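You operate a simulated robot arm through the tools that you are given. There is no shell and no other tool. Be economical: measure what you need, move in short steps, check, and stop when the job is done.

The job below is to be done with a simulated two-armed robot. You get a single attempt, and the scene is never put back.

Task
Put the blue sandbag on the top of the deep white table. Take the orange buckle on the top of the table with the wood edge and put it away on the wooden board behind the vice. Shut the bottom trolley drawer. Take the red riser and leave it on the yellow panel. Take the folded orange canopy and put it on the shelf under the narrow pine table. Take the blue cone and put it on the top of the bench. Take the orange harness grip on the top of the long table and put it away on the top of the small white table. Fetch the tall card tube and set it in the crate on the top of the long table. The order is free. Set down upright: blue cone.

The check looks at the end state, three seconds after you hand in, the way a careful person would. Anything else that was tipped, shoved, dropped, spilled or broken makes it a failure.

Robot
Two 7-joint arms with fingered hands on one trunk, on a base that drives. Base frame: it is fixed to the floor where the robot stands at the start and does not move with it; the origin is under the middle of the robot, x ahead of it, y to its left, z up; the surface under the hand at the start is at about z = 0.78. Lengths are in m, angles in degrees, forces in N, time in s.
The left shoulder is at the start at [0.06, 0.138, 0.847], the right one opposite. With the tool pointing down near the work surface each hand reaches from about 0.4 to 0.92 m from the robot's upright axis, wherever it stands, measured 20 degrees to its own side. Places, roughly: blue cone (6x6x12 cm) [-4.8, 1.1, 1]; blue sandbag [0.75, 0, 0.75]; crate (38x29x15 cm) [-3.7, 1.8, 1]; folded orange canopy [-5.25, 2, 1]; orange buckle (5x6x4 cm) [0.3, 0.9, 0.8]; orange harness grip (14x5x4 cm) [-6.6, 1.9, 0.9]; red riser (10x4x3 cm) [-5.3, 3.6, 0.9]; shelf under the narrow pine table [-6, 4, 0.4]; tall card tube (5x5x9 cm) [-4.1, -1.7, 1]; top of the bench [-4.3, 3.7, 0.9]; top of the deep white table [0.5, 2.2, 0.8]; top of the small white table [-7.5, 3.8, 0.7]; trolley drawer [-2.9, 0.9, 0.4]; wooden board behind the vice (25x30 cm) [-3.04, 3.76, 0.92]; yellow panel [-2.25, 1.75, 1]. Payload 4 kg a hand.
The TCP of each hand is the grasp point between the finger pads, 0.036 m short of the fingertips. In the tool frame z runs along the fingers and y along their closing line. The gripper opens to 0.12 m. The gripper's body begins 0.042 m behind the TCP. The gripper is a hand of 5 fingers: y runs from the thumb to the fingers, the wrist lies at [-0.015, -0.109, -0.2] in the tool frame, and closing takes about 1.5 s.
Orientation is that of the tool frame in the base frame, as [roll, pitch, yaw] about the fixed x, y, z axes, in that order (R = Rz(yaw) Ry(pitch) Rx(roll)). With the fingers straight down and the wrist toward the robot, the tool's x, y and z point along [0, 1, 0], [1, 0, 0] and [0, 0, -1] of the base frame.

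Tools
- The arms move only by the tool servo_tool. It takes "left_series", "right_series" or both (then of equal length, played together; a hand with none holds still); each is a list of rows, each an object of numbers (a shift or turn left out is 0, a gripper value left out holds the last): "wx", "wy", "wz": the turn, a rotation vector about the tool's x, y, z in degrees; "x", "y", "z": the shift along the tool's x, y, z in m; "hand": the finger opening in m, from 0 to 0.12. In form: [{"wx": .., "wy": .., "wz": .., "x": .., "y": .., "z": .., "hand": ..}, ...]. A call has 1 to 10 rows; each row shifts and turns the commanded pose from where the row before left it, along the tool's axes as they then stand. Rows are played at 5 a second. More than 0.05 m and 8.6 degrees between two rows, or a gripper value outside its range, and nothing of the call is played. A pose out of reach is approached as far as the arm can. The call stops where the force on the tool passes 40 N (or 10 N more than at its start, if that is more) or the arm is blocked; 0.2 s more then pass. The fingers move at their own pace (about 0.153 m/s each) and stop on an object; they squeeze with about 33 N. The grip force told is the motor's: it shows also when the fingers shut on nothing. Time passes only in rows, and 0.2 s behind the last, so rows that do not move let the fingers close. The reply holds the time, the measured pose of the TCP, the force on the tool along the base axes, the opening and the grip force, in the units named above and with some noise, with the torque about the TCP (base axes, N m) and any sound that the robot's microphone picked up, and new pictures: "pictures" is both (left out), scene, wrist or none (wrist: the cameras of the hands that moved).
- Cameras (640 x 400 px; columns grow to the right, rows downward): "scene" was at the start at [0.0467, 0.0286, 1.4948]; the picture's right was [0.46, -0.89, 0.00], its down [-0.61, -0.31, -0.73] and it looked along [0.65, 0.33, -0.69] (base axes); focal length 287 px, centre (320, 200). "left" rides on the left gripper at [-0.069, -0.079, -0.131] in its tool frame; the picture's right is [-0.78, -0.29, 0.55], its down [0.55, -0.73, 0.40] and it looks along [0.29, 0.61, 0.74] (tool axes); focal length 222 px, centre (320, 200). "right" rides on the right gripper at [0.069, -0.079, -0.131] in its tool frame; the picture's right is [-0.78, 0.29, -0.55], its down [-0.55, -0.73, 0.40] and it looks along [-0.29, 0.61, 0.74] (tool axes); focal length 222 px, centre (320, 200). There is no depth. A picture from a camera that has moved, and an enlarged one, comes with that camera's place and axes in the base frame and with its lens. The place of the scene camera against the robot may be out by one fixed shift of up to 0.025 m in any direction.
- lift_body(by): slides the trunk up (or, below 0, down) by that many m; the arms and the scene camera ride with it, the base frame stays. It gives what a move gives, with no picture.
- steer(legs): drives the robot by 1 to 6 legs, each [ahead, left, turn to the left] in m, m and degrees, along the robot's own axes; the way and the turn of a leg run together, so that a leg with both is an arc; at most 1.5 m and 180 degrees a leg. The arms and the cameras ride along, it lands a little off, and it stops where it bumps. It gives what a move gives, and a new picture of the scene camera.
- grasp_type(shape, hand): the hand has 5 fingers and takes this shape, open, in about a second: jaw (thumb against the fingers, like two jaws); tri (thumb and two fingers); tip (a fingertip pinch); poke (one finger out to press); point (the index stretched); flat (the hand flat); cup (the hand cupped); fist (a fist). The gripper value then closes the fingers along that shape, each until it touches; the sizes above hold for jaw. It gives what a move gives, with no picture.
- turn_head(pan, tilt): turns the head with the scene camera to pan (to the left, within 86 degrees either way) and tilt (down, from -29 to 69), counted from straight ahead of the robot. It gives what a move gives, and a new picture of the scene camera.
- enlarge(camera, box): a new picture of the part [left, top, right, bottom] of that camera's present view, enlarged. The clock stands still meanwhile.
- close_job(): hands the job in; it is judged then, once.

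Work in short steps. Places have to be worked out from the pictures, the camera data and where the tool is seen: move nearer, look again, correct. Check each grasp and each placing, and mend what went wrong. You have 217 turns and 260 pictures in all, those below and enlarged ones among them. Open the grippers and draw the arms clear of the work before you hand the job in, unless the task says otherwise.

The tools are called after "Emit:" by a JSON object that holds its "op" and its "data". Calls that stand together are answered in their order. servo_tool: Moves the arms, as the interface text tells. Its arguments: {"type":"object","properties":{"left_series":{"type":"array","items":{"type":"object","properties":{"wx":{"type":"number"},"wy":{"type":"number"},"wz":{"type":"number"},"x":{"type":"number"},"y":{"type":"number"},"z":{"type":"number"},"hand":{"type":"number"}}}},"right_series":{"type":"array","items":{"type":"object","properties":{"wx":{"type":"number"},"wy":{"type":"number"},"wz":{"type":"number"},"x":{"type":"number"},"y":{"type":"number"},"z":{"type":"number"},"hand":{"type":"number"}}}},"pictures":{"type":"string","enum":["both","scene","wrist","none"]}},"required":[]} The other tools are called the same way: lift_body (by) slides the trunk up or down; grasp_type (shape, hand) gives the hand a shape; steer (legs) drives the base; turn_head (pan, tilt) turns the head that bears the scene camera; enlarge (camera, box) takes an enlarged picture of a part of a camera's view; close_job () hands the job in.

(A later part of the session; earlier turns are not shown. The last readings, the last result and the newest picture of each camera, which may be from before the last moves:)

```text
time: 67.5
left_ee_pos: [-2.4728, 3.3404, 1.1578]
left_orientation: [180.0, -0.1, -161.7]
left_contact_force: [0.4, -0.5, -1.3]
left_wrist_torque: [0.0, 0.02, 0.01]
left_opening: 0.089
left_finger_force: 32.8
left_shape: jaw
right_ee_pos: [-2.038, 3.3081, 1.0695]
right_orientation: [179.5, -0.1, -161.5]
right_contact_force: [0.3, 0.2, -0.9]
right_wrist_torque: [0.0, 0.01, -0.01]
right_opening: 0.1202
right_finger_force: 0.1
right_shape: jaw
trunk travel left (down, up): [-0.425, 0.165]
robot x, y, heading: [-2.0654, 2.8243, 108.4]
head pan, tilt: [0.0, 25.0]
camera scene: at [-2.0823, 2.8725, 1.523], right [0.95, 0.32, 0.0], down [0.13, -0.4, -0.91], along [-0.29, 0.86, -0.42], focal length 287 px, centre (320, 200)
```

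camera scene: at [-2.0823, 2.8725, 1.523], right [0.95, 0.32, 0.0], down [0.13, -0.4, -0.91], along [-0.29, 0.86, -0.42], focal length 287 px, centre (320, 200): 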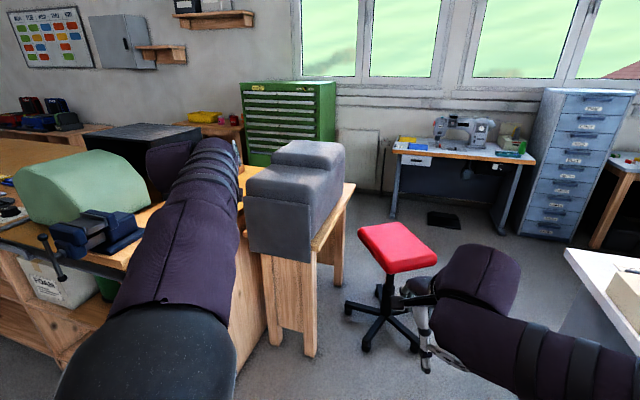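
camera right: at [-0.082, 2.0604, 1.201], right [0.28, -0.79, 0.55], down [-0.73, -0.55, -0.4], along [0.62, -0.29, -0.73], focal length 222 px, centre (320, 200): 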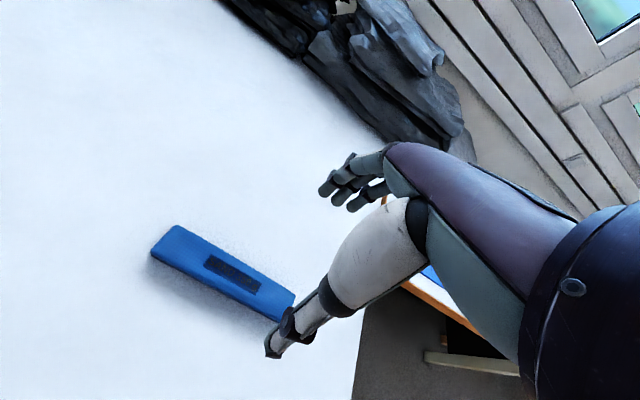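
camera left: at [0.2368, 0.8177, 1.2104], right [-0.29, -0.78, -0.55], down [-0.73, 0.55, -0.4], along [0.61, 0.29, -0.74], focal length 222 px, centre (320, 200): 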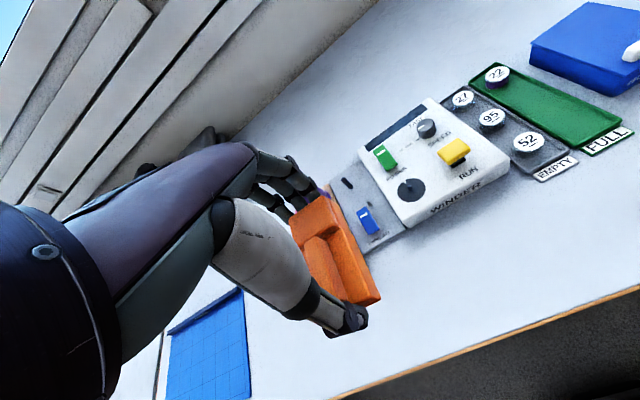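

Path is clear; drive the remaining approach to stand near the bench corner.

Emit:
{"op": "steer", "data": {"legs": [[0.4, 0.35, 0]]}}

Emit:
{"op": "turn_head", "data": {"pan": 10, "tilt": 45}}

```text
time: 70.7
left_ee_pos: [-2.9388, 3.6103, 1.1546]
left_orientation: [-180.0, -0.1, -161.1]
left_contact_force: [0.1, 0.5, -1.3]
left_wrist_torque: [0.03, 0.0, 0.0]
left_opening: 0.0888
left_finger_force: 33.1
left_shape: jaw
right_ee_pos: [-2.5048, 3.5824, 1.07]
right_orientation: [179.5, -0.2, -160.8]
right_contact_force: [0.0, 0.1, -0.5]
right_wrist_torque: [0.03, 0.0, 0.0]
right_opening: 0.1198
right_finger_force: 0.1
right_shape: jaw
trunk travel left (down, up): [-0.425, 0.165]
robot x, y, heading: [-2.5272, 3.0956, 109.1]
head pan, tilt: [0.0, 25.0]
camera scene: at [-2.544, 3.1482, 1.5229], right [0.94, 0.33, 0.0], down [0.14, -0.4, -0.91], along [-0.3, 0.86, -0.42], focal length 287 px, centre (320, 200)
```

scene: 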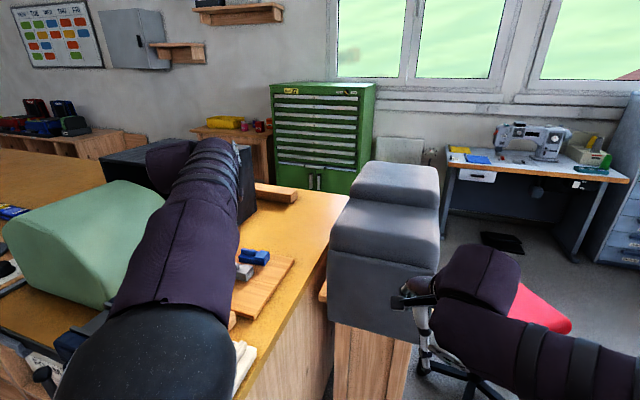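

```text
time: 71.5
left_ee_pos: [-2.9389, 3.6116, 1.1579]
left_orientation: [-180.0, -0.1, -161.1]
left_contact_force: [-0.5, -0.3, -0.5]
left_wrist_torque: [0.03, -0.02, -0.04]
left_opening: 0.0889
left_finger_force: 33.2
left_shape: jaw
right_ee_pos: [-2.5044, 3.5835, 1.069]
right_orientation: [179.5, -0.2, -160.8]
right_contact_force: [-0.4, 1.0, 0.1]
right_wrist_torque: [-0.02, -0.01, 0.0]
right_opening: 0.12
right_finger_force: 0.0
right_shape: jaw
trunk travel left (down, up): [-0.425, 0.165]
robot x, y, heading: [-2.5266, 3.0982, 109.4]
head pan, tilt: [10.0, 45.0]
camera scene: at [-2.5528, 3.1319, 1.4924], right [0.87, 0.49, 0.0], down [0.34, -0.62, -0.71], along [-0.34, 0.62, -0.71], focal length 287 px, centre (320, 200)
```

scene: 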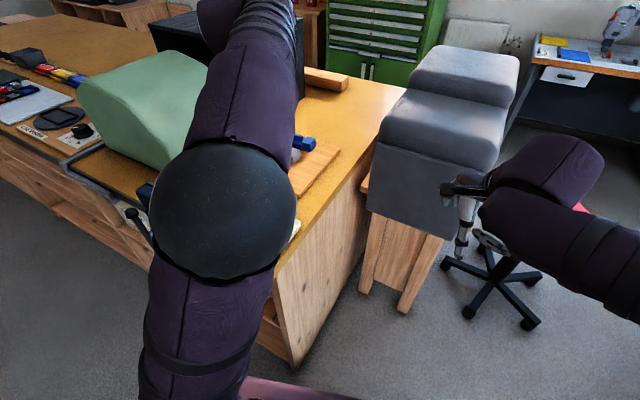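

The arm hides the board; look via the left wrist camera.

Emit:
{"op": "servo_tool", "data": {"left_series": [{"y": 0.04}], "pictures": "wrist"}}

```text
time: 71.9
left_ee_pos: [-2.9519, 3.6509, 1.1572]
left_orientation: [-179.9, 0.0, -161.1]
left_contact_force: [-0.8, 0.0, -0.8]
left_wrist_torque: [0.03, -0.02, -0.01]
left_opening: 0.089
left_finger_force: 33.1
left_shape: jaw
right_ee_pos: [-2.5049, 3.5851, 1.0687]
right_orientation: [179.7, -0.2, -160.8]
right_contact_force: [0.6, 0.2, 0.9]
right_wrist_torque: [-0.01, 0.02, -0.01]
right_opening: 0.1199
right_finger_force: 0.0
right_shape: jaw
trunk travel left (down, up): [-0.425, 0.165]
robot x, y, heading: [-2.5252, 3.0998, 109.1]
head pan, tilt: [10.0, 45.0]
camera left: at [-2.8596, 3.5982, 1.2884], right [0.84, -0.02, -0.55], down [-0.28, -0.87, -0.4], along [-0.47, 0.49, -0.74], focal length 222 px, centre (320, 200)
```

left: 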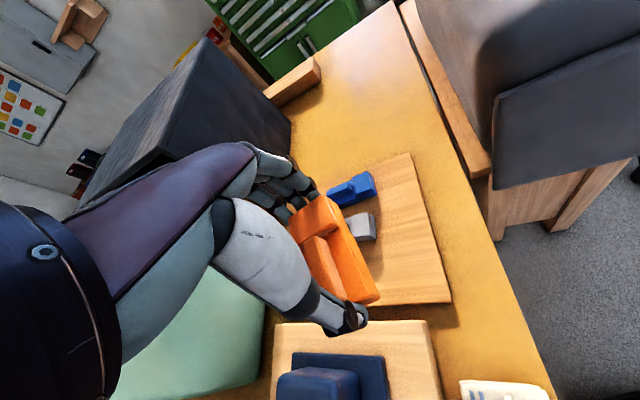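

Board spans x −3.19…−2.89, y 3.62…3.88 with a grey and blue item on it; free strip is at its right edge. I turn the buckle to align with y and centre it at about (−2.928, 3.705).

Emit:
{"op": "servo_tool", "data": {"left_series": [{"wz": 6.3}, {"wz": 6.3}, {"wz": 6.3}, {"x": -0.024, "y": 0.03}, {"y": 0.024}, {"z": 0.04}, {"z": 0.04}], "pictures": "wrist"}}

```text
time: 73.5
left_ee_pos: [-2.9253, 3.679, 1.0764]
left_orientation: [-180.0, -0.1, 180.0]
left_contact_force: [0.1, 0.9, -1.3]
left_wrist_torque: [0.03, 0.01, -0.02]
left_opening: 0.089
left_finger_force: 33.0
left_shape: jaw
left hand out of reach, approached as far as the arm can: row 4, 5
right_ee_pos: [-2.5046, 3.5826, 1.0688]
right_orientation: [179.5, -0.2, -160.9]
right_contact_force: [0.0, 0.4, -0.4]
right_wrist_torque: [0.0, -0.02, 0.02]
right_opening: 0.1197
right_finger_force: 0.1
right_shape: jaw
trunk travel left (down, up): [-0.425, 0.165]
robot x, y, heading: [-2.5253, 3.0982, 109.1]
head pan, tilt: [10.0, 45.0]
camera left: at [-2.8546, 3.5986, 1.2079], right [0.78, -0.29, -0.55], down [-0.55, -0.73, -0.4], along [-0.29, 0.61, -0.74], focal length 222 px, centre (320, 200)
```

left: 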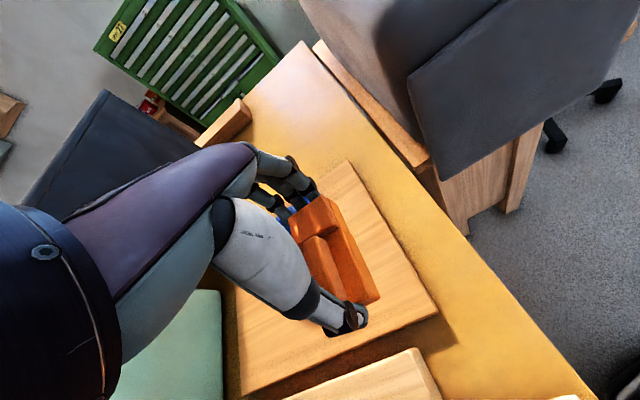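

Board edges confirmed; buckle would sit within the board. I lower and nudge forward slightly.

Emit:
{"op": "servo_tool", "data": {"left_series": [{"z": 0.04}, {"z": 0.03}, {"y": 0.012}], "pictures": "wrist"}}

```text
time: 74.3
left_ee_pos: [-2.9255, 3.6848, 1.0089]
left_orientation: [179.8, 0.0, 179.9]
left_contact_force: [-0.1, -0.5, -0.7]
left_wrist_torque: [0.04, 0.01, 0.02]
left_opening: 0.089
left_finger_force: 33.1
left_shape: jaw
left hand out of reach, approached as far as the arm can: row 3
right_ee_pos: [-2.5049, 3.5831, 1.0685]
right_orientation: [179.5, -0.2, -160.7]
right_contact_force: [-0.1, -0.4, 0.7]
right_wrist_torque: [0.01, 0.02, 0.02]
right_opening: 0.1198
right_finger_force: 0.0
right_shape: jaw
trunk travel left (down, up): [-0.425, 0.165]
robot x, y, heading: [-2.5264, 3.0988, 109.2]
head pan, tilt: [10.0, 45.0]
camera left: at [-2.8557, 3.6052, 1.1392], right [0.78, -0.29, -0.55], down [-0.55, -0.73, -0.4], along [-0.29, 0.61, -0.74], focal length 222 px, centre (320, 200)
```

left: 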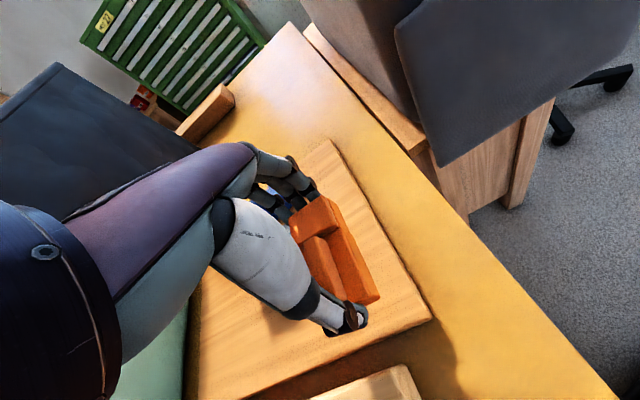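

I nudge the base forward ~3 cm instead of stretching.

Emit:
{"op": "steer", "data": {"legs": [[0.03, -0.015, 0]]}}

```text
time: 75.1
left_ee_pos: [-2.9219, 3.7189, 1.0073]
left_orientation: [-180.0, -0.1, 179.9]
left_contact_force: [0.0, 0.2, -1.4]
left_wrist_torque: [-0.01, -0.01, 0.03]
left_opening: 0.089
left_finger_force: 32.4
left_shape: jaw
right_ee_pos: [-2.5005, 3.6171, 1.0682]
right_orientation: [179.5, -0.3, -160.7]
right_contact_force: [0.6, 0.4, 0.0]
right_wrist_torque: [-0.05, 0.0, 0.01]
right_opening: 0.1199
right_finger_force: 0.1
right_shape: jaw
trunk travel left (down, up): [-0.425, 0.165]
robot x, y, heading: [-2.5232, 3.1297, 109.1]
head pan, tilt: [10.0, 45.0]
camera scene: at [-2.5489, 3.1666, 1.4923], right [0.87, 0.49, 0.0], down [0.35, -0.62, -0.71], along [-0.35, 0.62, -0.71], focal length 287 px, centre (320, 200)
```

scene: 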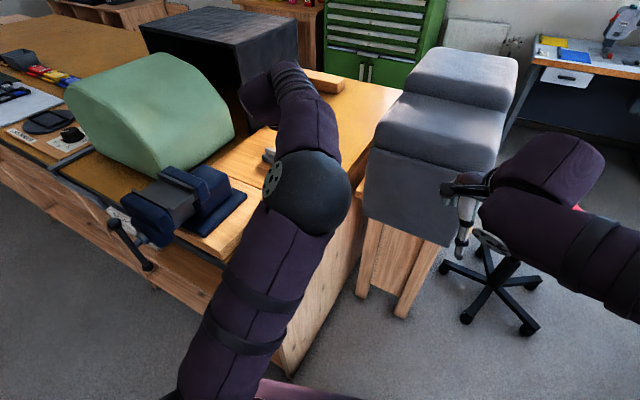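

Now at (−2.922, 3.719). Lower gently until contact.

Emit:
{"op": "servo_tool", "data": {"left_series": [{"z": 0.02}, {"z": 0.01}, {"z": 0.005}, {"z": 0.004}, {"z": 0.003}, {"z": 0.003}, {"z": 0.003}, {"z": 0.003}], "pictures": "wrist"}}

```text
time: 76.9
left_ee_pos: [-2.9133, 3.7229, 0.9641]
left_orientation: [180.0, -0.1, 179.9]
left_contact_force: [0.2, 0.3, -0.3]
left_wrist_torque: [0.03, -0.03, -0.02]
left_opening: 0.0891
left_finger_force: 32.8
left_shape: jaw
left hand out of reach, approached as far as the arm can: row 1, 3
right_ee_pos: [-2.5008, 3.6164, 1.0692]
right_orientation: [179.5, -0.2, -160.8]
right_contact_force: [0.0, 0.1, -0.3]
right_wrist_torque: [0.0, 0.0, 0.0]
right_opening: 0.1198
right_finger_force: 0.0
right_shape: jaw
trunk travel left (down, up): [-0.425, 0.165]
robot x, y, heading: [-2.5233, 3.1308, 109.0]
head pan, tilt: [10.0, 45.0]
camera left: at [-2.8422, 3.6436, 1.096], right [0.78, -0.29, -0.55], down [-0.55, -0.73, -0.4], along [-0.29, 0.61, -0.73], focal length 222 px, centre (320, 200)
```

left: 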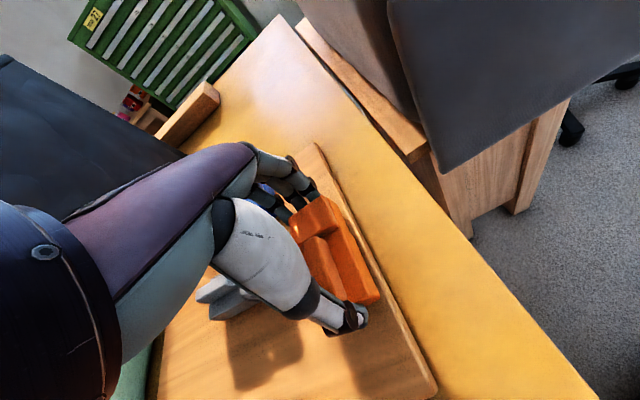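

Shift 2.5 cm back toward the board's middle (−x), then lower on.

Emit:
{"op": "servo_tool", "data": {"left_series": [{"x": 0.012}, {"x": 0.013}, {"z": 0.003}, {"z": 0.003}], "pictures": "none"}}

```text
time: 77.9
left_ee_pos: [-2.9111, 3.7227, 0.9598]
left_orientation: [180.0, -0.3, 179.8]
left_contact_force: [-0.4, 0.4, -0.7]
left_wrist_torque: [-0.01, 0.04, -0.01]
left_opening: 0.089
left_finger_force: 33.5
left_shape: jaw
left hand out of reach, approached as far as the arm can: row 1, 2
right_ee_pos: [-2.5016, 3.6159, 1.069]
right_orientation: [179.5, -0.2, -160.9]
right_contact_force: [-0.1, 0.1, -0.1]
right_wrist_torque: [0.02, 0.0, 0.03]
right_opening: 0.1198
right_finger_force: 0.0
right_shape: jaw
trunk travel left (down, up): [-0.425, 0.165]
robot x, y, heading: [-2.5246, 3.1294, 109.2]
head pan, tilt: [10.0, 45.0]
```

Out of arm reach; raise a hair and shift the base 3 cm left instead.

Emit:
{"op": "servo_tool", "data": {"left_series": [{"z": -0.015}], "pictures": "none"}}

Emit:
{"op": "steer", "data": {"legs": [[0.01, 0.03, 0]]}}

Emit:
{"op": "servo_tool", "data": {"left_series": [{"z": 0.008}], "pictures": "wrist"}}

```text
time: 78.3
left_ee_pos: [-2.9115, 3.7225, 0.9757]
left_orientation: [180.0, -0.2, 179.9]
left_contact_force: [0.0, -0.9, -0.7]
left_wrist_torque: [0.0, -0.03, 0.0]
left_opening: 0.0889
left_finger_force: 32.9
left_shape: jaw
right_ee_pos: [-2.4999, 3.6158, 1.0697]
right_orientation: [179.6, -0.2, -160.7]
right_contact_force: [0.0, 0.6, 0.3]
right_wrist_torque: [0.0, 0.05, -0.02]
right_opening: 0.1199
right_finger_force: 0.0
right_shape: jaw
trunk travel left (down, up): [-0.425, 0.165]
robot x, y, heading: [-2.5198, 3.1331, 109.2]
head pan, tilt: [10.0, 45.0]
```

```text
time: 79.2
left_ee_pos: [-2.9447, 3.7202, 0.9755]
left_orientation: [180.0, 0.0, -180.0]
left_contact_force: [-0.6, -0.4, -0.3]
left_wrist_torque: [0.04, -0.03, -0.04]
left_opening: 0.0891
left_finger_force: 33.0
left_shape: jaw
right_ee_pos: [-2.5346, 3.6149, 1.0688]
right_orientation: [179.6, -0.1, -160.8]
right_contact_force: [-1.1, -0.4, 0.1]
right_wrist_torque: [0.0, -0.03, -0.02]
right_opening: 0.1198
right_finger_force: 0.1
right_shape: jaw
trunk travel left (down, up): [-0.425, 0.165]
robot x, y, heading: [-2.5551, 3.1311, 109.2]
head pan, tilt: [10.0, 45.0]
camera scene: at [-2.5819, 3.1644, 1.4923], right [0.87, 0.49, 0.0], down [0.35, -0.62, -0.71], along [-0.35, 0.62, -0.71], focal length 287 px, centre (320, 200)
```

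scene: 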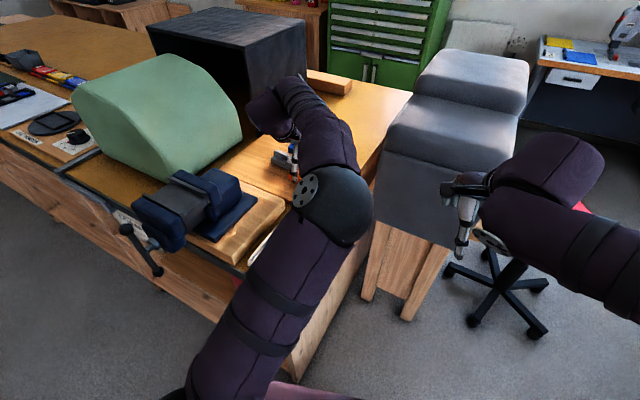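

```text
time: 79.6
left_ee_pos: [-2.9446, 3.7207, 0.9677]
left_orientation: [180.0, -0.1, 179.9]
left_contact_force: [0.9, 0.2, -0.4]
left_wrist_torque: [0.02, -0.04, 0.03]
left_opening: 0.0889
left_finger_force: 33.2
left_shape: jaw
right_ee_pos: [-2.5316, 3.616, 1.0686]
right_orientation: [179.6, -0.2, -160.7]
right_contact_force: [-0.7, -0.7, -0.1]
right_wrist_torque: [0.03, 0.01, 0.01]
right_opening: 0.1196
right_finger_force: 0.1
right_shape: jaw
trunk travel left (down, up): [-0.425, 0.165]
robot x, y, heading: [-2.5537, 3.1309, 109.2]
head pan, tilt: [10.0, 45.0]
camera left: at [-2.8742, 3.6416, 1.0988], right [0.78, -0.29, -0.55], down [-0.55, -0.74, -0.4], along [-0.29, 0.61, -0.74], focal length 222 px, centre (320, 200)
```

left: 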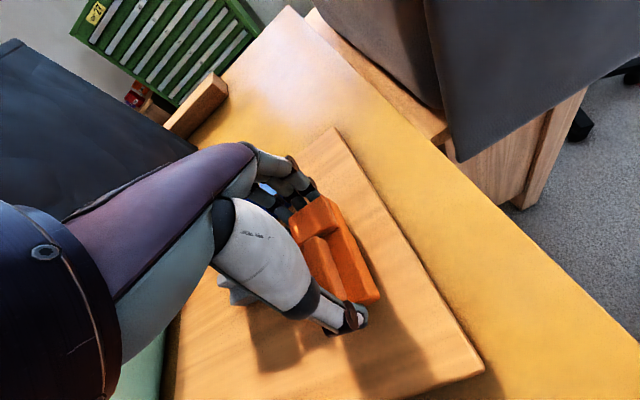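

Good margin on the board. Lower to contact.

Emit:
{"op": "servo_tool", "data": {"left_series": [{"z": 0.004}, {"z": 0.003}, {"z": 0.003}, {"z": 0.003}, {"z": 0.003}, {"z": 0.003}], "pictures": "none"}}

```text
time: 81.0
left_ee_pos: [-2.9424, 3.7216, 0.9579]
left_orientation: [179.7, -0.4, -179.8]
left_contact_force: [-5.3, 1.5, 31.9]
left_wrist_torque: [0.13, 0.47, 0.11]
left_opening: 0.0878
left_finger_force: 33.2
left_shape: jaw
left hand out of reach, approached as far as the arm can: row 5
right_ee_pos: [-2.5316, 3.614, 1.0705]
right_orientation: [179.3, -0.2, -160.7]
right_contact_force: [0.3, -0.2, -0.3]
right_wrist_torque: [-0.01, 0.01, 0.02]
right_opening: 0.1199
right_finger_force: 0.1
right_shape: jaw
trunk travel left (down, up): [-0.425, 0.165]
robot x, y, heading: [-2.5505, 3.1293, 109.4]
head pan, tilt: [10.0, 45.0]
```

Contact made. Back off the pressure slightly, open moderately and lift.

Emit:
{"op": "servo_tool", "data": {"left_series": [{"z": -0.004, "hand": 0.11}, {}, {}, {"z": -0.02}, {"z": -0.03}, {"z": -0.045}, {"z": -0.045}, {"z": -0.03}], "pictures": "wrist"}}

```text
time: 82.8
left_ee_pos: [-2.9422, 3.7212, 1.1268]
left_orientation: [-179.9, -0.1, -179.9]
left_contact_force: [0.6, -0.6, 0.4]
left_wrist_torque: [0.0, 0.02, -0.02]
left_opening: 0.1098
left_finger_force: 0.1
left_shape: jaw
right_ee_pos: [-2.5317, 3.6156, 1.0691]
right_orientation: [179.5, -0.2, -160.7]
right_contact_force: [-0.1, -0.3, 0.7]
right_wrist_torque: [0.0, -0.01, -0.01]
right_opening: 0.1199
right_finger_force: 0.2
right_shape: jaw
trunk travel left (down, up): [-0.425, 0.165]
robot x, y, heading: [-2.5524, 3.1316, 109.6]
head pan, tilt: [10.0, 45.0]
camera left: at [-2.8721, 3.641, 1.2578], right [0.78, -0.29, -0.55], down [-0.55, -0.74, -0.4], along [-0.29, 0.61, -0.74], focal length 222 px, centre (320, 200)
```

left: 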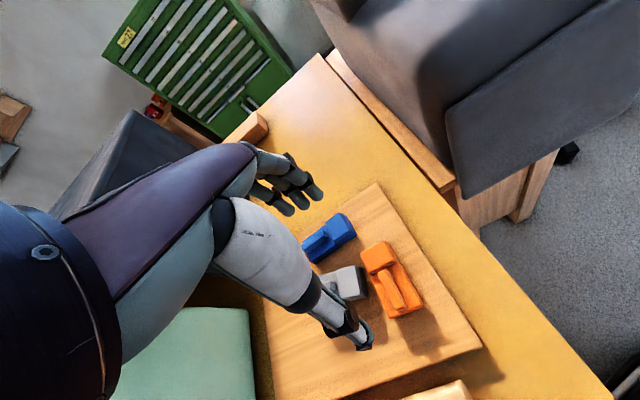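

Buckle rests on the board. I restore the left hand orientation, then back out and head west down the corridor between bench and long table.

Emit:
{"op": "servo_tool", "data": {"left_series": [{"wz": -6.3, "z": -0.02}, {"wz": -6.3}, {"wz": -6.3}], "pictures": "none"}}

Emit:
{"op": "turn_head", "data": {"pan": 0, "tilt": 25}}

Emit:
{"op": "steer", "data": {"legs": [[-0.5, 0, 0], [0, 0, 70.5], [0.7, 0, 0]]}}

```text
time: 83.6
left_ee_pos: [-2.9414, 3.7202, 1.1469]
left_orientation: [180.0, -0.1, -160.9]
left_contact_force: [0.3, 0.1, 0.0]
left_wrist_torque: [-0.01, -0.01, 0.03]
left_opening: 0.1099
left_finger_force: 0.1
left_shape: jaw
right_ee_pos: [-2.5322, 3.6162, 1.0686]
right_orientation: [179.4, -0.2, -160.8]
right_contact_force: [0.2, -0.5, 0.0]
right_wrist_torque: [0.02, 0.0, -0.02]
right_opening: 0.1198
right_finger_force: 0.2
right_shape: jaw
trunk travel left (down, up): [-0.425, 0.165]
robot x, y, heading: [-2.5516, 3.1316, 109.5]
head pan, tilt: [10.0, 45.0]
```

```text
time: 84.4
left_ee_pos: [-2.9414, 3.7216, 1.1469]
left_orientation: [-180.0, 0.0, -161.1]
left_contact_force: [1.5, -0.3, 0.4]
left_wrist_torque: [-0.02, 0.0, -0.01]
left_opening: 0.1097
left_finger_force: 0.0
left_shape: jaw
right_ee_pos: [-2.5323, 3.6156, 1.0692]
right_orientation: [179.5, -0.2, -160.8]
right_contact_force: [-0.4, -0.2, 0.6]
right_wrist_torque: [-0.02, -0.02, -0.02]
right_opening: 0.1198
right_finger_force: 0.0
right_shape: jaw
trunk travel left (down, up): [-0.425, 0.165]
robot x, y, heading: [-2.5543, 3.1332, 109.4]
head pan, tilt: [0.0, 25.0]
camera scene: at [-2.571, 3.1803, 1.5229], right [0.94, 0.33, 0.0], down [0.14, -0.4, -0.91], along [-0.3, 0.85, -0.42], focal length 287 px, centre (320, 200)
```

scene: 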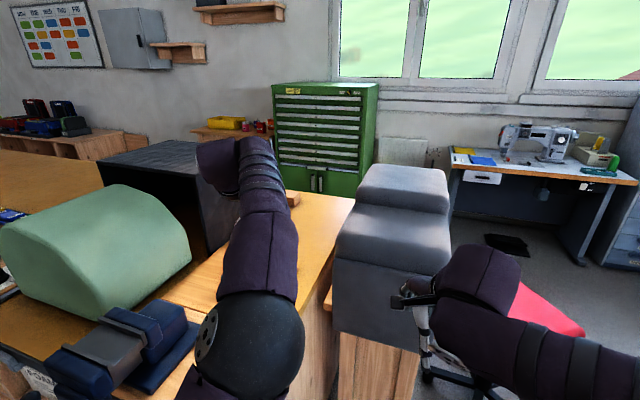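

```text
time: 93.8
left_ee_pos: [-3.7828, 2.5413, 1.1471]
left_orientation: [180.0, -0.1, -93.1]
left_contact_force: [-0.1, 0.4, -0.1]
left_wrist_torque: [0.0, 0.0, 0.0]
left_opening: 0.1098
left_finger_force: 0.0
left_shape: jaw
right_ee_pos: [-3.531, 2.8806, 1.0691]
right_orientation: [179.5, -0.1, -92.8]
right_contact_force: [-0.5, -0.5, 0.8]
right_wrist_torque: [-0.01, -0.01, -0.02]
right_opening: 0.1198
right_finger_force: 0.1
right_shape: jaw
trunk travel left (down, up): [-0.425, 0.165]
robot x, y, heading: [-3.0901, 2.6826, 177.4]
head pan, tilt: [0.0, 25.0]
camera scene: at [-3.1487, 2.6731, 1.5229], right [0.05, 1.0, 0.0], down [0.42, -0.02, -0.91], along [-0.91, 0.04, -0.42], focal length 287 px, centre (320, 200)
```

scene: 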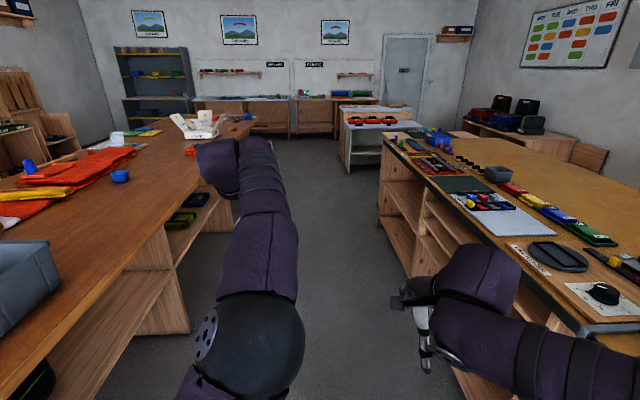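

Great view. I enlarge the far right part (bench end/riser area) and the left (long table).

Emit:
{"op": "enlarge", "data": {"camera": "scene", "box": [320, 80, 640, 280]}}

Emit:
{"op": "enlarge", "data": {"camera": "scene", "box": [0, 80, 280, 255]}}

```text
2.00 times, centred on (480, 180) of scene
camera zoom: at [-3.1487, 2.6731, 1.5229], right [0.05, 1.0, 0.0], down [0.42, -0.02, -0.91], along [-0.91, 0.04, -0.42], focal length 574 px, centre (0, 240)
```

zoom: 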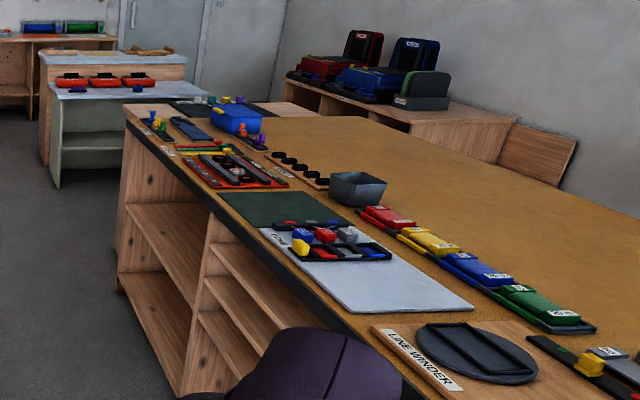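

```text
2.29 times, centred on (140, 168) of scene
camera zoom: at [-3.1487, 2.6731, 1.5229], right [0.05, 1.0, 0.0], down [0.42, -0.02, -0.91], along [-0.91, 0.04, -0.42], focal length 656 px, centre (731, 274)
```

zoom: 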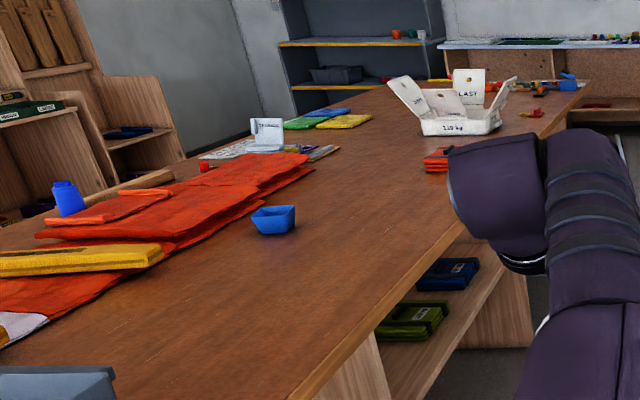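

The blue cone, crate and canopy are on the long table. I drive further west and look at the bench's far end for the red riser.

Emit:
{"op": "turn_head", "data": {"pan": -50, "tilt": 35}}

Emit:
{"op": "steer", "data": {"legs": [[0, 0, 2.6], [1.45, 0, 0]]}}

```text
time: 95.0
left_ee_pos: [-3.7821, 2.5411, 1.1473]
left_orientation: [-179.9, -0.2, -93.1]
left_contact_force: [0.5, 0.1, -0.1]
left_wrist_torque: [-0.04, 0.02, 0.01]
left_opening: 0.1094
left_finger_force: 0.1
left_shape: jaw
right_ee_pos: [-3.5308, 2.8798, 1.0694]
right_orientation: [179.5, -0.2, -92.8]
right_contact_force: [-0.2, 0.3, 0.8]
right_wrist_torque: [-0.01, 0.01, -0.01]
right_opening: 0.1199
right_finger_force: 0.0
right_shape: jaw
trunk travel left (down, up): [-0.425, 0.165]
robot x, y, heading: [-3.0908, 2.6759, 177.5]
head pan, tilt: [-50.0, 35.0]
camera scene: at [-3.1096, 2.7387, 1.5072], right [0.8, 0.61, 0.0], down [0.35, -0.46, -0.82], along [-0.5, 0.65, -0.57], focal length 287 px, centre (320, 200)
```

scene: 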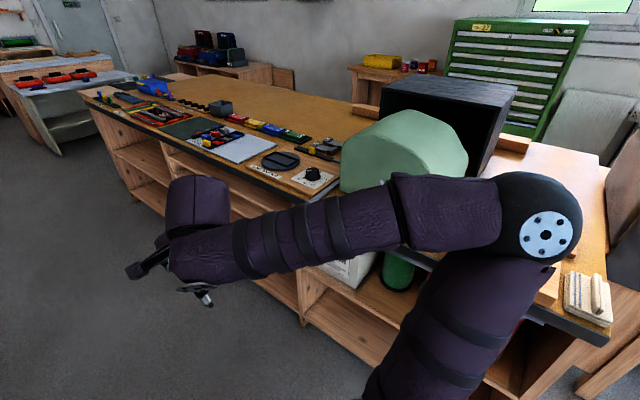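

```text
time: 102.7
left_ee_pos: [-5.2478, 2.4949, 1.1454]
left_orientation: [180.0, -0.1, -89.8]
left_contact_force: [1.0, 0.4, -0.1]
left_wrist_torque: [-0.01, 0.01, -0.02]
left_opening: 0.1097
left_finger_force: 0.1
left_shape: jaw
right_ee_pos: [-5.0179, 2.8494, 1.0708]
right_orientation: [179.6, -0.2, -89.3]
right_contact_force: [-0.9, 0.1, 0.2]
right_wrist_torque: [-0.03, 0.01, -0.01]
right_opening: 0.12
right_finger_force: 0.1
right_shape: jaw
trunk travel left (down, up): [-0.425, 0.165]
robot x, y, heading: [-4.5667, 2.6748, -179.4]
head pan, tilt: [-50.0, 35.0]
camera scene: at [-4.5894, 2.7318, 1.5072], right [0.76, 0.65, 0.0], down [0.37, -0.44, -0.82], along [-0.53, 0.62, -0.57], focal length 287 px, centre (320, 200)
```

scene: 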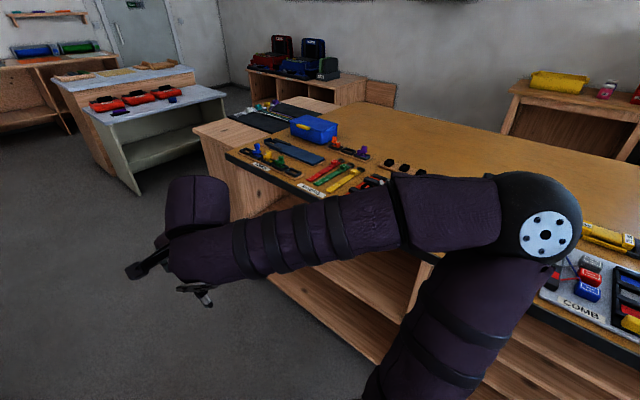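

The listed riser position projects to (326,166); enlarge there.

Emit:
{"op": "enlarge", "data": {"camera": "scene", "box": [220, 110, 430, 230]}}

```text
3.05 times, centred on (325, 170) of scene
camera zoom: at [-4.5894, 2.7318, 1.5072], right [0.76, 0.65, 0.0], down [0.37, -0.44, -0.82], along [-0.53, 0.62, -0.57], focal length 874 px, centre (305, 291)
```

zoom: 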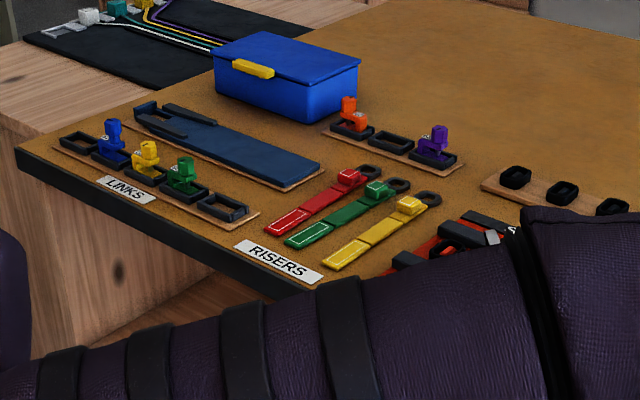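

The RISERS set: the red one is leftmost, lying along y at about x≈−5.25, y 3.44–3.65. I turn to heading 155° and approach so the right hand can close along x.

Emit:
{"op": "turn_head", "data": {"pan": -35, "tilt": 45}}

Emit:
{"op": "steer", "data": {"legs": [[0, 0, -25.6], [0.373, -0.13, 0]]}}

```text
time: 103.5
left_ee_pos: [-5.2474, 2.4956, 1.1471]
left_orientation: [-180.0, -0.2, -89.6]
left_contact_force: [0.1, 0.0, 0.1]
left_wrist_torque: [0.04, -0.02, -0.02]
left_opening: 0.1098
left_finger_force: 0.0
left_shape: jaw
right_ee_pos: [-5.0175, 2.8493, 1.0688]
right_orientation: [179.4, -0.1, -89.4]
right_contact_force: [-0.6, -0.3, -0.7]
right_wrist_torque: [0.04, 0.0, 0.0]
right_opening: 0.1197
right_finger_force: 0.1
right_shape: jaw
trunk travel left (down, up): [-0.425, 0.165]
robot x, y, heading: [-4.5644, 2.6725, -179.6]
head pan, tilt: [-35.0, 45.0]
camera scene: at [-4.5989, 2.7109, 1.4924], right [0.57, 0.83, 0.0], down [0.58, -0.4, -0.71], along [-0.58, 0.4, -0.71], focal length 287 px, centre (320, 200)
```

scene: 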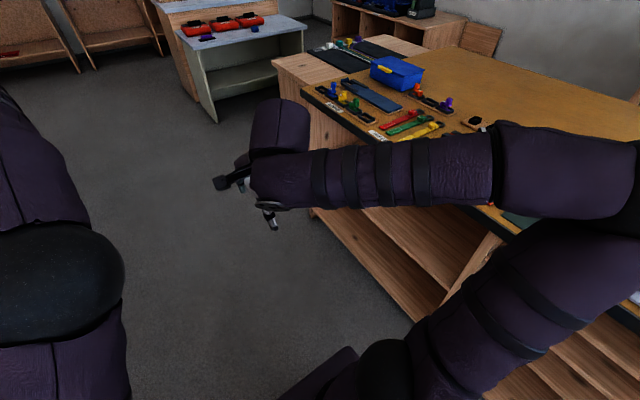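

```text
time: 107.3
left_ee_pos: [-5.5401, 3.08, 1.1456]
left_orientation: [-180.0, -0.1, -115.2]
left_contact_force: [0.7, 0.9, 0.4]
left_wrist_torque: [-0.01, 0.04, 0.0]
left_opening: 0.1096
left_finger_force: 0.1
left_shape: jaw
right_ee_pos: [-5.1793, 3.2991, 1.0679]
right_orientation: [179.5, -0.1, -115.1]
right_contact_force: [1.3, 0.9, 0.0]
right_wrist_torque: [0.0, -0.04, 0.03]
right_opening: 0.1199
right_finger_force: 0.0
right_shape: jaw
trunk travel left (down, up): [-0.425, 0.165]
robot x, y, heading: [-4.8436, 2.9425, 154.9]
head pan, tilt: [-35.0, 45.0]
camera scene: at [-4.8572, 2.9945, 1.4923], right [0.87, 0.5, 0.0], down [0.35, -0.61, -0.71], along [-0.35, 0.61, -0.71], focal length 287 px, centre (320, 200)
```

scene: 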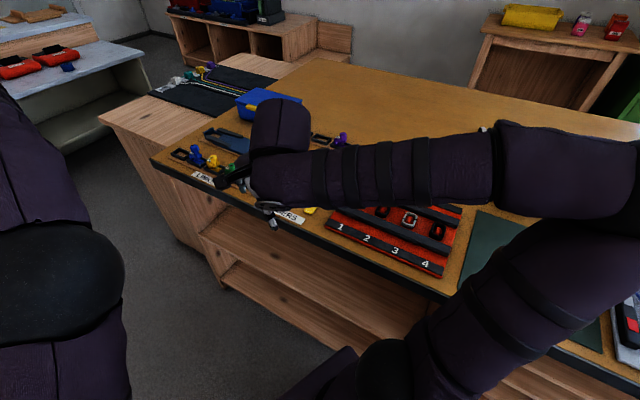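

Rotate the right hand 25° so it closes along x and move it above the red riser for a wrist look.

Emit:
{"op": "servo_tool", "data": {"right_series": [{"wz": -8.4}, {"wz": -8.4}, {"wz": -8.3}, {"x": -0.042, "y": 0.011}, {"x": -0.042, "y": 0.011}, {"x": -0.042, "y": 0.011}, {"x": -0.042, "y": 0.011}, {"x": -0.042, "y": 0.011}, {"x": -0.04, "y": 0.011, "z": 0.02}], "pictures": "wrist"}}

```text
time: 109.3
left_ee_pos: [-5.5396, 3.0807, 1.1464]
left_orientation: [180.0, -0.1, -115.3]
left_contact_force: [-0.4, 0.6, -0.3]
left_wrist_torque: [-0.01, 0.02, -0.01]
left_opening: 0.1095
left_finger_force: 0.1
left_shape: jaw
right_ee_pos: [-5.2451, 3.5522, 1.0506]
right_orientation: [179.4, 0.0, -89.8]
right_contact_force: [-0.3, 1.5, -0.2]
right_wrist_torque: [0.01, -0.02, -0.01]
right_opening: 0.1197
right_finger_force: 0.0
right_shape: jaw
trunk travel left (down, up): [-0.425, 0.165]
robot x, y, heading: [-4.8505, 2.9456, 155.0]
head pan, tilt: [-35.0, 45.0]
camera right: at [-5.1637, 3.4831, 1.1806], right [-0.29, 0.78, 0.55], down [0.73, 0.55, -0.41], along [-0.62, 0.28, -0.73], focal length 222 px, centre (320, 200)
```

right: 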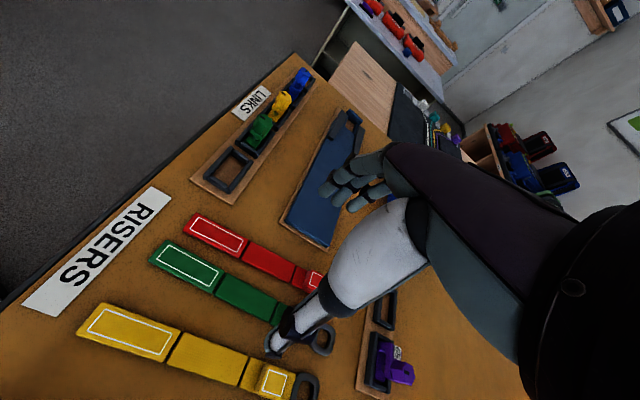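

The red riser runs y 3.445–3.64 at x≈−5.258, with the green one close on its right. I go lower and look closer at the gap.

Emit:
{"op": "servo_tool", "data": {"right_series": [{"y": 0.015, "x": -0.02, "z": 0.03, "hand": 0.06}, {"z": 0.03}, {}, {}], "pictures": "none"}}

Emit:
{"op": "enlarge", "data": {"camera": "right", "box": [120, 150, 400, 400]}}

```text
time: 110.3
left_ee_pos: [-5.5395, 3.0802, 1.1461]
left_orientation: [180.0, -0.1, -115.4]
left_contact_force: [-0.5, 0.0, -0.5]
left_wrist_torque: [0.0, 0.0, 0.0]
left_opening: 0.1098
left_finger_force: 0.0
left_shape: jaw
right_ee_pos: [-5.2603, 3.5699, 0.9886]
right_orientation: [179.4, 0.0, -89.8]
right_contact_force: [-0.4, 0.5, 0.5]
right_wrist_torque: [0.02, 0.01, -0.03]
right_opening: 0.0601
right_finger_force: 0.1
right_shape: jaw
trunk travel left (down, up): [-0.425, 0.165]
robot x, y, heading: [-4.8449, 2.9469, 155.4]
head pan, tilt: [-35.0, 45.0]
```

```text
1.60 times, centred on (260, 275) of right
camera zoom: at [-5.1803, 3.501, 1.1196], right [-0.29, 0.78, 0.55], down [0.73, 0.55, -0.4], along [-0.62, 0.29, -0.73], focal length 355 px, centre (416, 80)
```

zoom: 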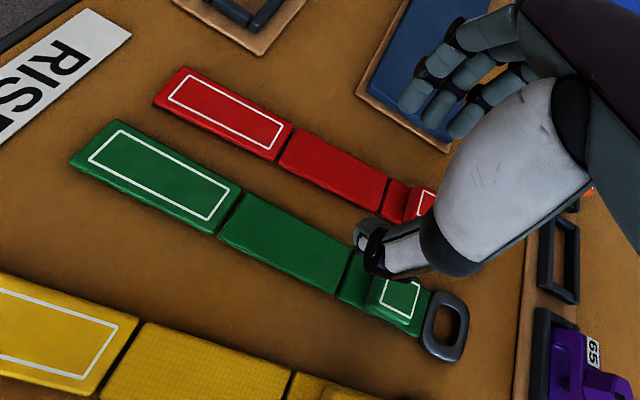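

The gap is ~2 cm, enough for the thumb. Narrow the opening to 0.045, align and descend to the strap.

Emit:
{"op": "servo_tool", "data": {"right_series": [{"y": 0.005, "x": -0.008, "hand": 0.045}, {"z": 0.02}, {"z": 0.015}], "pictures": "none"}}

Emit:
{"op": "enlarge", "data": {"camera": "right", "box": [120, 150, 400, 400]}}

```text
time: 111.1
left_ee_pos: [-5.5396, 3.079, 1.1462]
left_orientation: [-179.9, -0.1, -115.3]
left_contact_force: [-0.1, -0.1, -0.2]
left_wrist_torque: [0.0, -0.02, -0.02]
left_opening: 0.1094
left_finger_force: 0.1
left_shape: jaw
right_ee_pos: [-5.2671, 3.5758, 0.9548]
right_orientation: [179.4, 0.0, -89.9]
right_contact_force: [0.0, 0.3, 0.3]
right_wrist_torque: [0.0, -0.03, 0.0]
right_opening: 0.0454
right_finger_force: 0.0
right_shape: jaw
trunk travel left (down, up): [-0.425, 0.165]
robot x, y, heading: [-4.8463, 2.9446, 155.1]
head pan, tilt: [-35.0, 45.0]
```

```text
1.60 times, centred on (260, 275) of right
camera zoom: at [-5.1859, 3.5075, 1.0858], right [-0.29, 0.78, 0.55], down [0.73, 0.55, -0.4], along [-0.62, 0.28, -0.73], focal length 355 px, centre (416, 80)
```

zoom: 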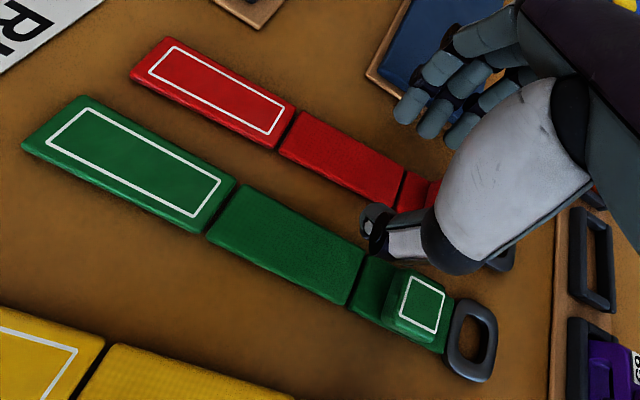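

Thumb hovers over the gap. Descend the last centimetre gently, then close.

Emit:
{"op": "servo_tool", "data": {"right_series": [{"z": 0.004}, {"z": 0.004}, {"z": 0.003}, {"z": 0.002}, {"z": 0.002}], "pictures": "none"}}

```text
time: 112.3
left_ee_pos: [-5.5397, 3.0794, 1.1474]
left_orientation: [180.0, -0.1, -115.3]
left_contact_force: [-0.1, 0.4, 0.5]
left_wrist_torque: [0.01, 0.01, -0.01]
left_opening: 0.1099
left_finger_force: 0.0
left_shape: jaw
right_ee_pos: [-5.2657, 3.5766, 0.9398]
right_orientation: [179.6, 0.1, -89.9]
right_contact_force: [-0.3, 0.2, 0.7]
right_wrist_torque: [0.0, 0.01, 0.0]
right_opening: 0.0453
right_finger_force: 0.1
right_shape: jaw
trunk travel left (down, up): [-0.425, 0.165]
robot x, y, heading: [-4.846, 2.9431, 155.1]
head pan, tilt: [-35.0, 45.0]
```

Emit:
{"op": "servo_tool", "data": {"right_series": [{"z": 0.002}, {"z": 0.002}, {"z": 0.002}, {"z": 0.002}], "pictures": "none"}}

```text
time: 113.3
left_ee_pos: [-5.5379, 3.0769, 1.1479]
left_orientation: [179.9, 0.0, -115.3]
left_contact_force: [1.0, -0.6, 0.2]
left_wrist_torque: [0.0, 0.03, 0.0]
left_opening: 0.1099
left_finger_force: 0.0
left_shape: jaw
right_ee_pos: [-5.2661, 3.5768, 0.9365]
right_orientation: [179.1, 0.2, -89.9]
right_contact_force: [0.9, 0.7, 25.4]
right_wrist_torque: [-0.12, -0.72, -0.06]
right_opening: 0.0459
right_finger_force: 0.1
right_shape: jaw
trunk travel left (down, up): [-0.425, 0.165]
robot x, y, heading: [-4.8459, 2.945, 155.2]
head pan, tilt: [-35.0, 45.0]
```

Touching the bench top (≈0.90). Raise 4 mm and close.

Emit:
{"op": "servo_tool", "data": {"right_series": [{"z": -0.005}, {"hand": 0.0}, {}, {}, {}, {}, {}, {}, {}], "pictures": "none"}}

Emit:
{"op": "servo_tool", "data": {"right_series": [{"z": -0.03}, {"z": -0.04}, {"z": -0.04}, {"z": -0.04}], "pictures": "wrist"}}

```text
time: 115.3
left_ee_pos: [-5.5396, 3.0792, 1.1489]
left_orientation: [179.9, -0.1, -115.4]
left_contact_force: [-0.4, -0.7, 0.4]
left_wrist_torque: [0.01, -0.03, 0.0]
left_opening: 0.1099
left_finger_force: 0.1
left_shape: jaw
right_ee_pos: [-5.2648, 3.5765, 0.9395]
right_orientation: [179.2, 0.2, -89.9]
right_contact_force: [7.0, 2.4, 21.6]
right_wrist_torque: [0.13, -0.55, -0.05]
right_opening: 0.0179
right_finger_force: 33.4
right_shape: jaw
trunk travel left (down, up): [-0.425, 0.165]
robot x, y, heading: [-4.8454, 2.946, 154.9]
head pan, tilt: [-35.0, 45.0]
```

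```text
time: 116.3
left_ee_pos: [-5.5402, 3.0785, 1.146]
left_orientation: [180.0, -0.2, -115.3]
left_contact_force: [-0.6, -0.2, 0.4]
left_wrist_torque: [-0.01, 0.03, 0.02]
left_opening: 0.1094
left_finger_force: 0.0
left_shape: jaw
right_ee_pos: [-5.2646, 3.5752, 1.0869]
right_orientation: [179.6, -0.1, -89.9]
right_contact_force: [0.8, -0.7, -0.6]
right_wrist_torque: [0.01, 0.0, 0.0]
right_opening: 0.0142
right_finger_force: 33.4
right_shape: jaw
trunk travel left (down, up): [-0.425, 0.165]
robot x, y, heading: [-4.8463, 2.9462, 154.9]
head pan, tilt: [-35.0, 45.0]
camera right: at [-5.1845, 3.5067, 1.2178], right [-0.29, 0.78, 0.55], down [0.73, 0.55, -0.4], along [-0.62, 0.28, -0.73], focal length 222 px, centre (320, 200)
```

right: 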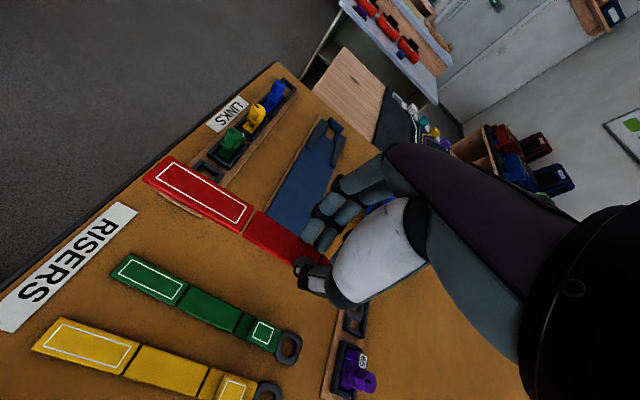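

Riser held; green one undisturbed. Bring the right hand in, then drive to face the long table at the canopy (heading −90°).

Emit:
{"op": "servo_tool", "data": {"right_series": [{"x": 0.042, "y": -0.023}, {"x": 0.042, "y": -0.023}, {"x": 0.042, "y": -0.023}, {"x": 0.042, "y": -0.023}, {"x": 0.042, "y": -0.023}, {"wz": 8.4}, {"wz": 8.4}, {"wz": 8.3}], "left_series": [{"z": -0.03}, {"z": -0.03}, {"y": -0.04}, {"y": -0.04}, {}, {}, {}, {}], "pictures": "none"}}

Emit:
{"op": "turn_head", "data": {"pan": 0, "tilt": 40}}

Emit:
{"op": "steer", "data": {"legs": [[-0.3, 0, 0], [0, 0, 115], [0.25, -0.83, 0]]}}

```text
time: 118.1
left_ee_pos: [-5.4656, 3.0472, 1.2067]
left_orientation: [-180.0, -0.1, -115.4]
left_contact_force: [-0.5, -0.5, -0.2]
left_wrist_torque: [-0.01, -0.01, 0.01]
left_opening: 0.1102
left_finger_force: 0.0
left_shape: jaw
right_ee_pos: [-5.1487, 3.369, 1.0861]
right_orientation: [179.6, -0.2, -114.9]
right_contact_force: [0.1, 0.0, -1.2]
right_wrist_torque: [-0.05, 0.0, 0.0]
right_opening: 0.0142
right_finger_force: 33.0
right_shape: jaw
trunk travel left (down, up): [-0.425, 0.165]
robot x, y, heading: [-4.8465, 2.9419, 155.0]
head pan, tilt: [-35.0, 45.0]
```

```text
time: 119.1
left_ee_pos: [-5.4684, 3.0469, 1.206]
left_orientation: [-179.9, -0.1, -115.3]
left_contact_force: [-0.2, 0.4, 0.2]
left_wrist_torque: [0.0, 0.02, 0.03]
left_opening: 0.1099
left_finger_force: 0.0
left_shape: jaw
right_ee_pos: [-5.1503, 3.3682, 1.086]
right_orientation: [179.5, -0.1, -114.9]
right_contact_force: [0.5, -0.3, -1.3]
right_wrist_torque: [0.01, 0.0, 0.01]
right_opening: 0.014
right_finger_force: 33.5
right_shape: jaw
trunk travel left (down, up): [-0.425, 0.165]
robot x, y, heading: [-4.8436, 2.9457, 155.1]
head pan, tilt: [0.0, 40.0]
camera scene: at [-4.893, 2.9595, 1.4996], right [0.42, 0.91, 0.0], down [0.58, -0.27, -0.77], along [-0.69, 0.32, -0.64], focal length 287 px, centre (320, 200)
```

scene: 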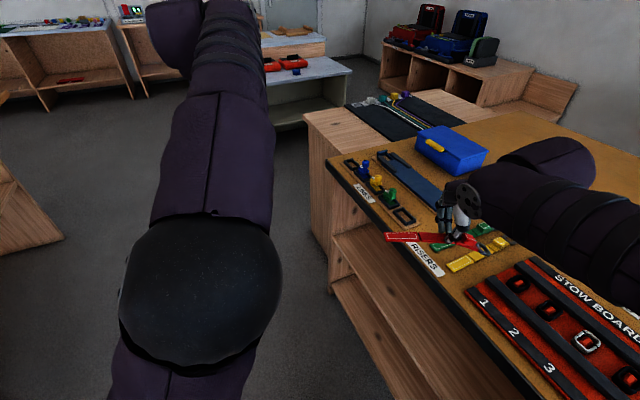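

```text
time: 130.1
left_ee_pos: [-5.2698, 1.9954, 1.2056]
left_orientation: [179.9, -0.1, -2.4]
left_contact_force: [-0.6, 0.4, 0.7]
left_wrist_torque: [-0.01, -0.01, -0.03]
left_opening: 0.1097
left_finger_force: 0.0
left_shape: jaw
right_ee_pos: [-5.6894, 2.1626, 1.086]
right_orientation: [179.5, -0.2, -1.9]
right_contact_force: [-0.3, 0.7, -0.9]
right_wrist_torque: [0.02, -0.05, -0.04]
right_opening: 0.0117
right_finger_force: 33.6
right_shape: jaw
trunk travel left (down, up): [-0.425, 0.165]
robot x, y, heading: [-5.417, 2.6044, -92.0]
head pan, tilt: [0.0, 40.0]
camera scene: at [-5.4163, 2.5426, 1.4996], right [-1.0, 0.04, 0.0], down [0.02, 0.64, -0.77], along [-0.03, -0.77, -0.64], focal length 287 px, centre (320, 200)
```

scene: 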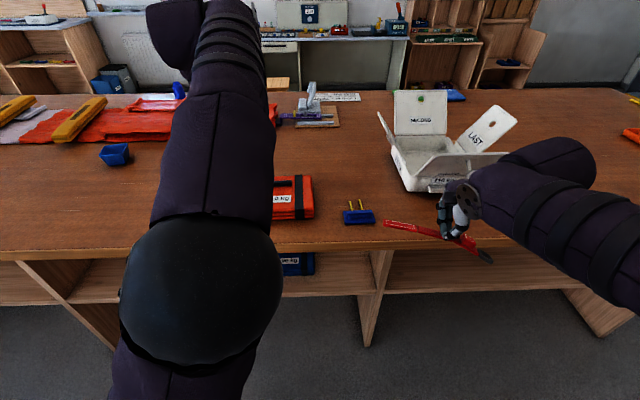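

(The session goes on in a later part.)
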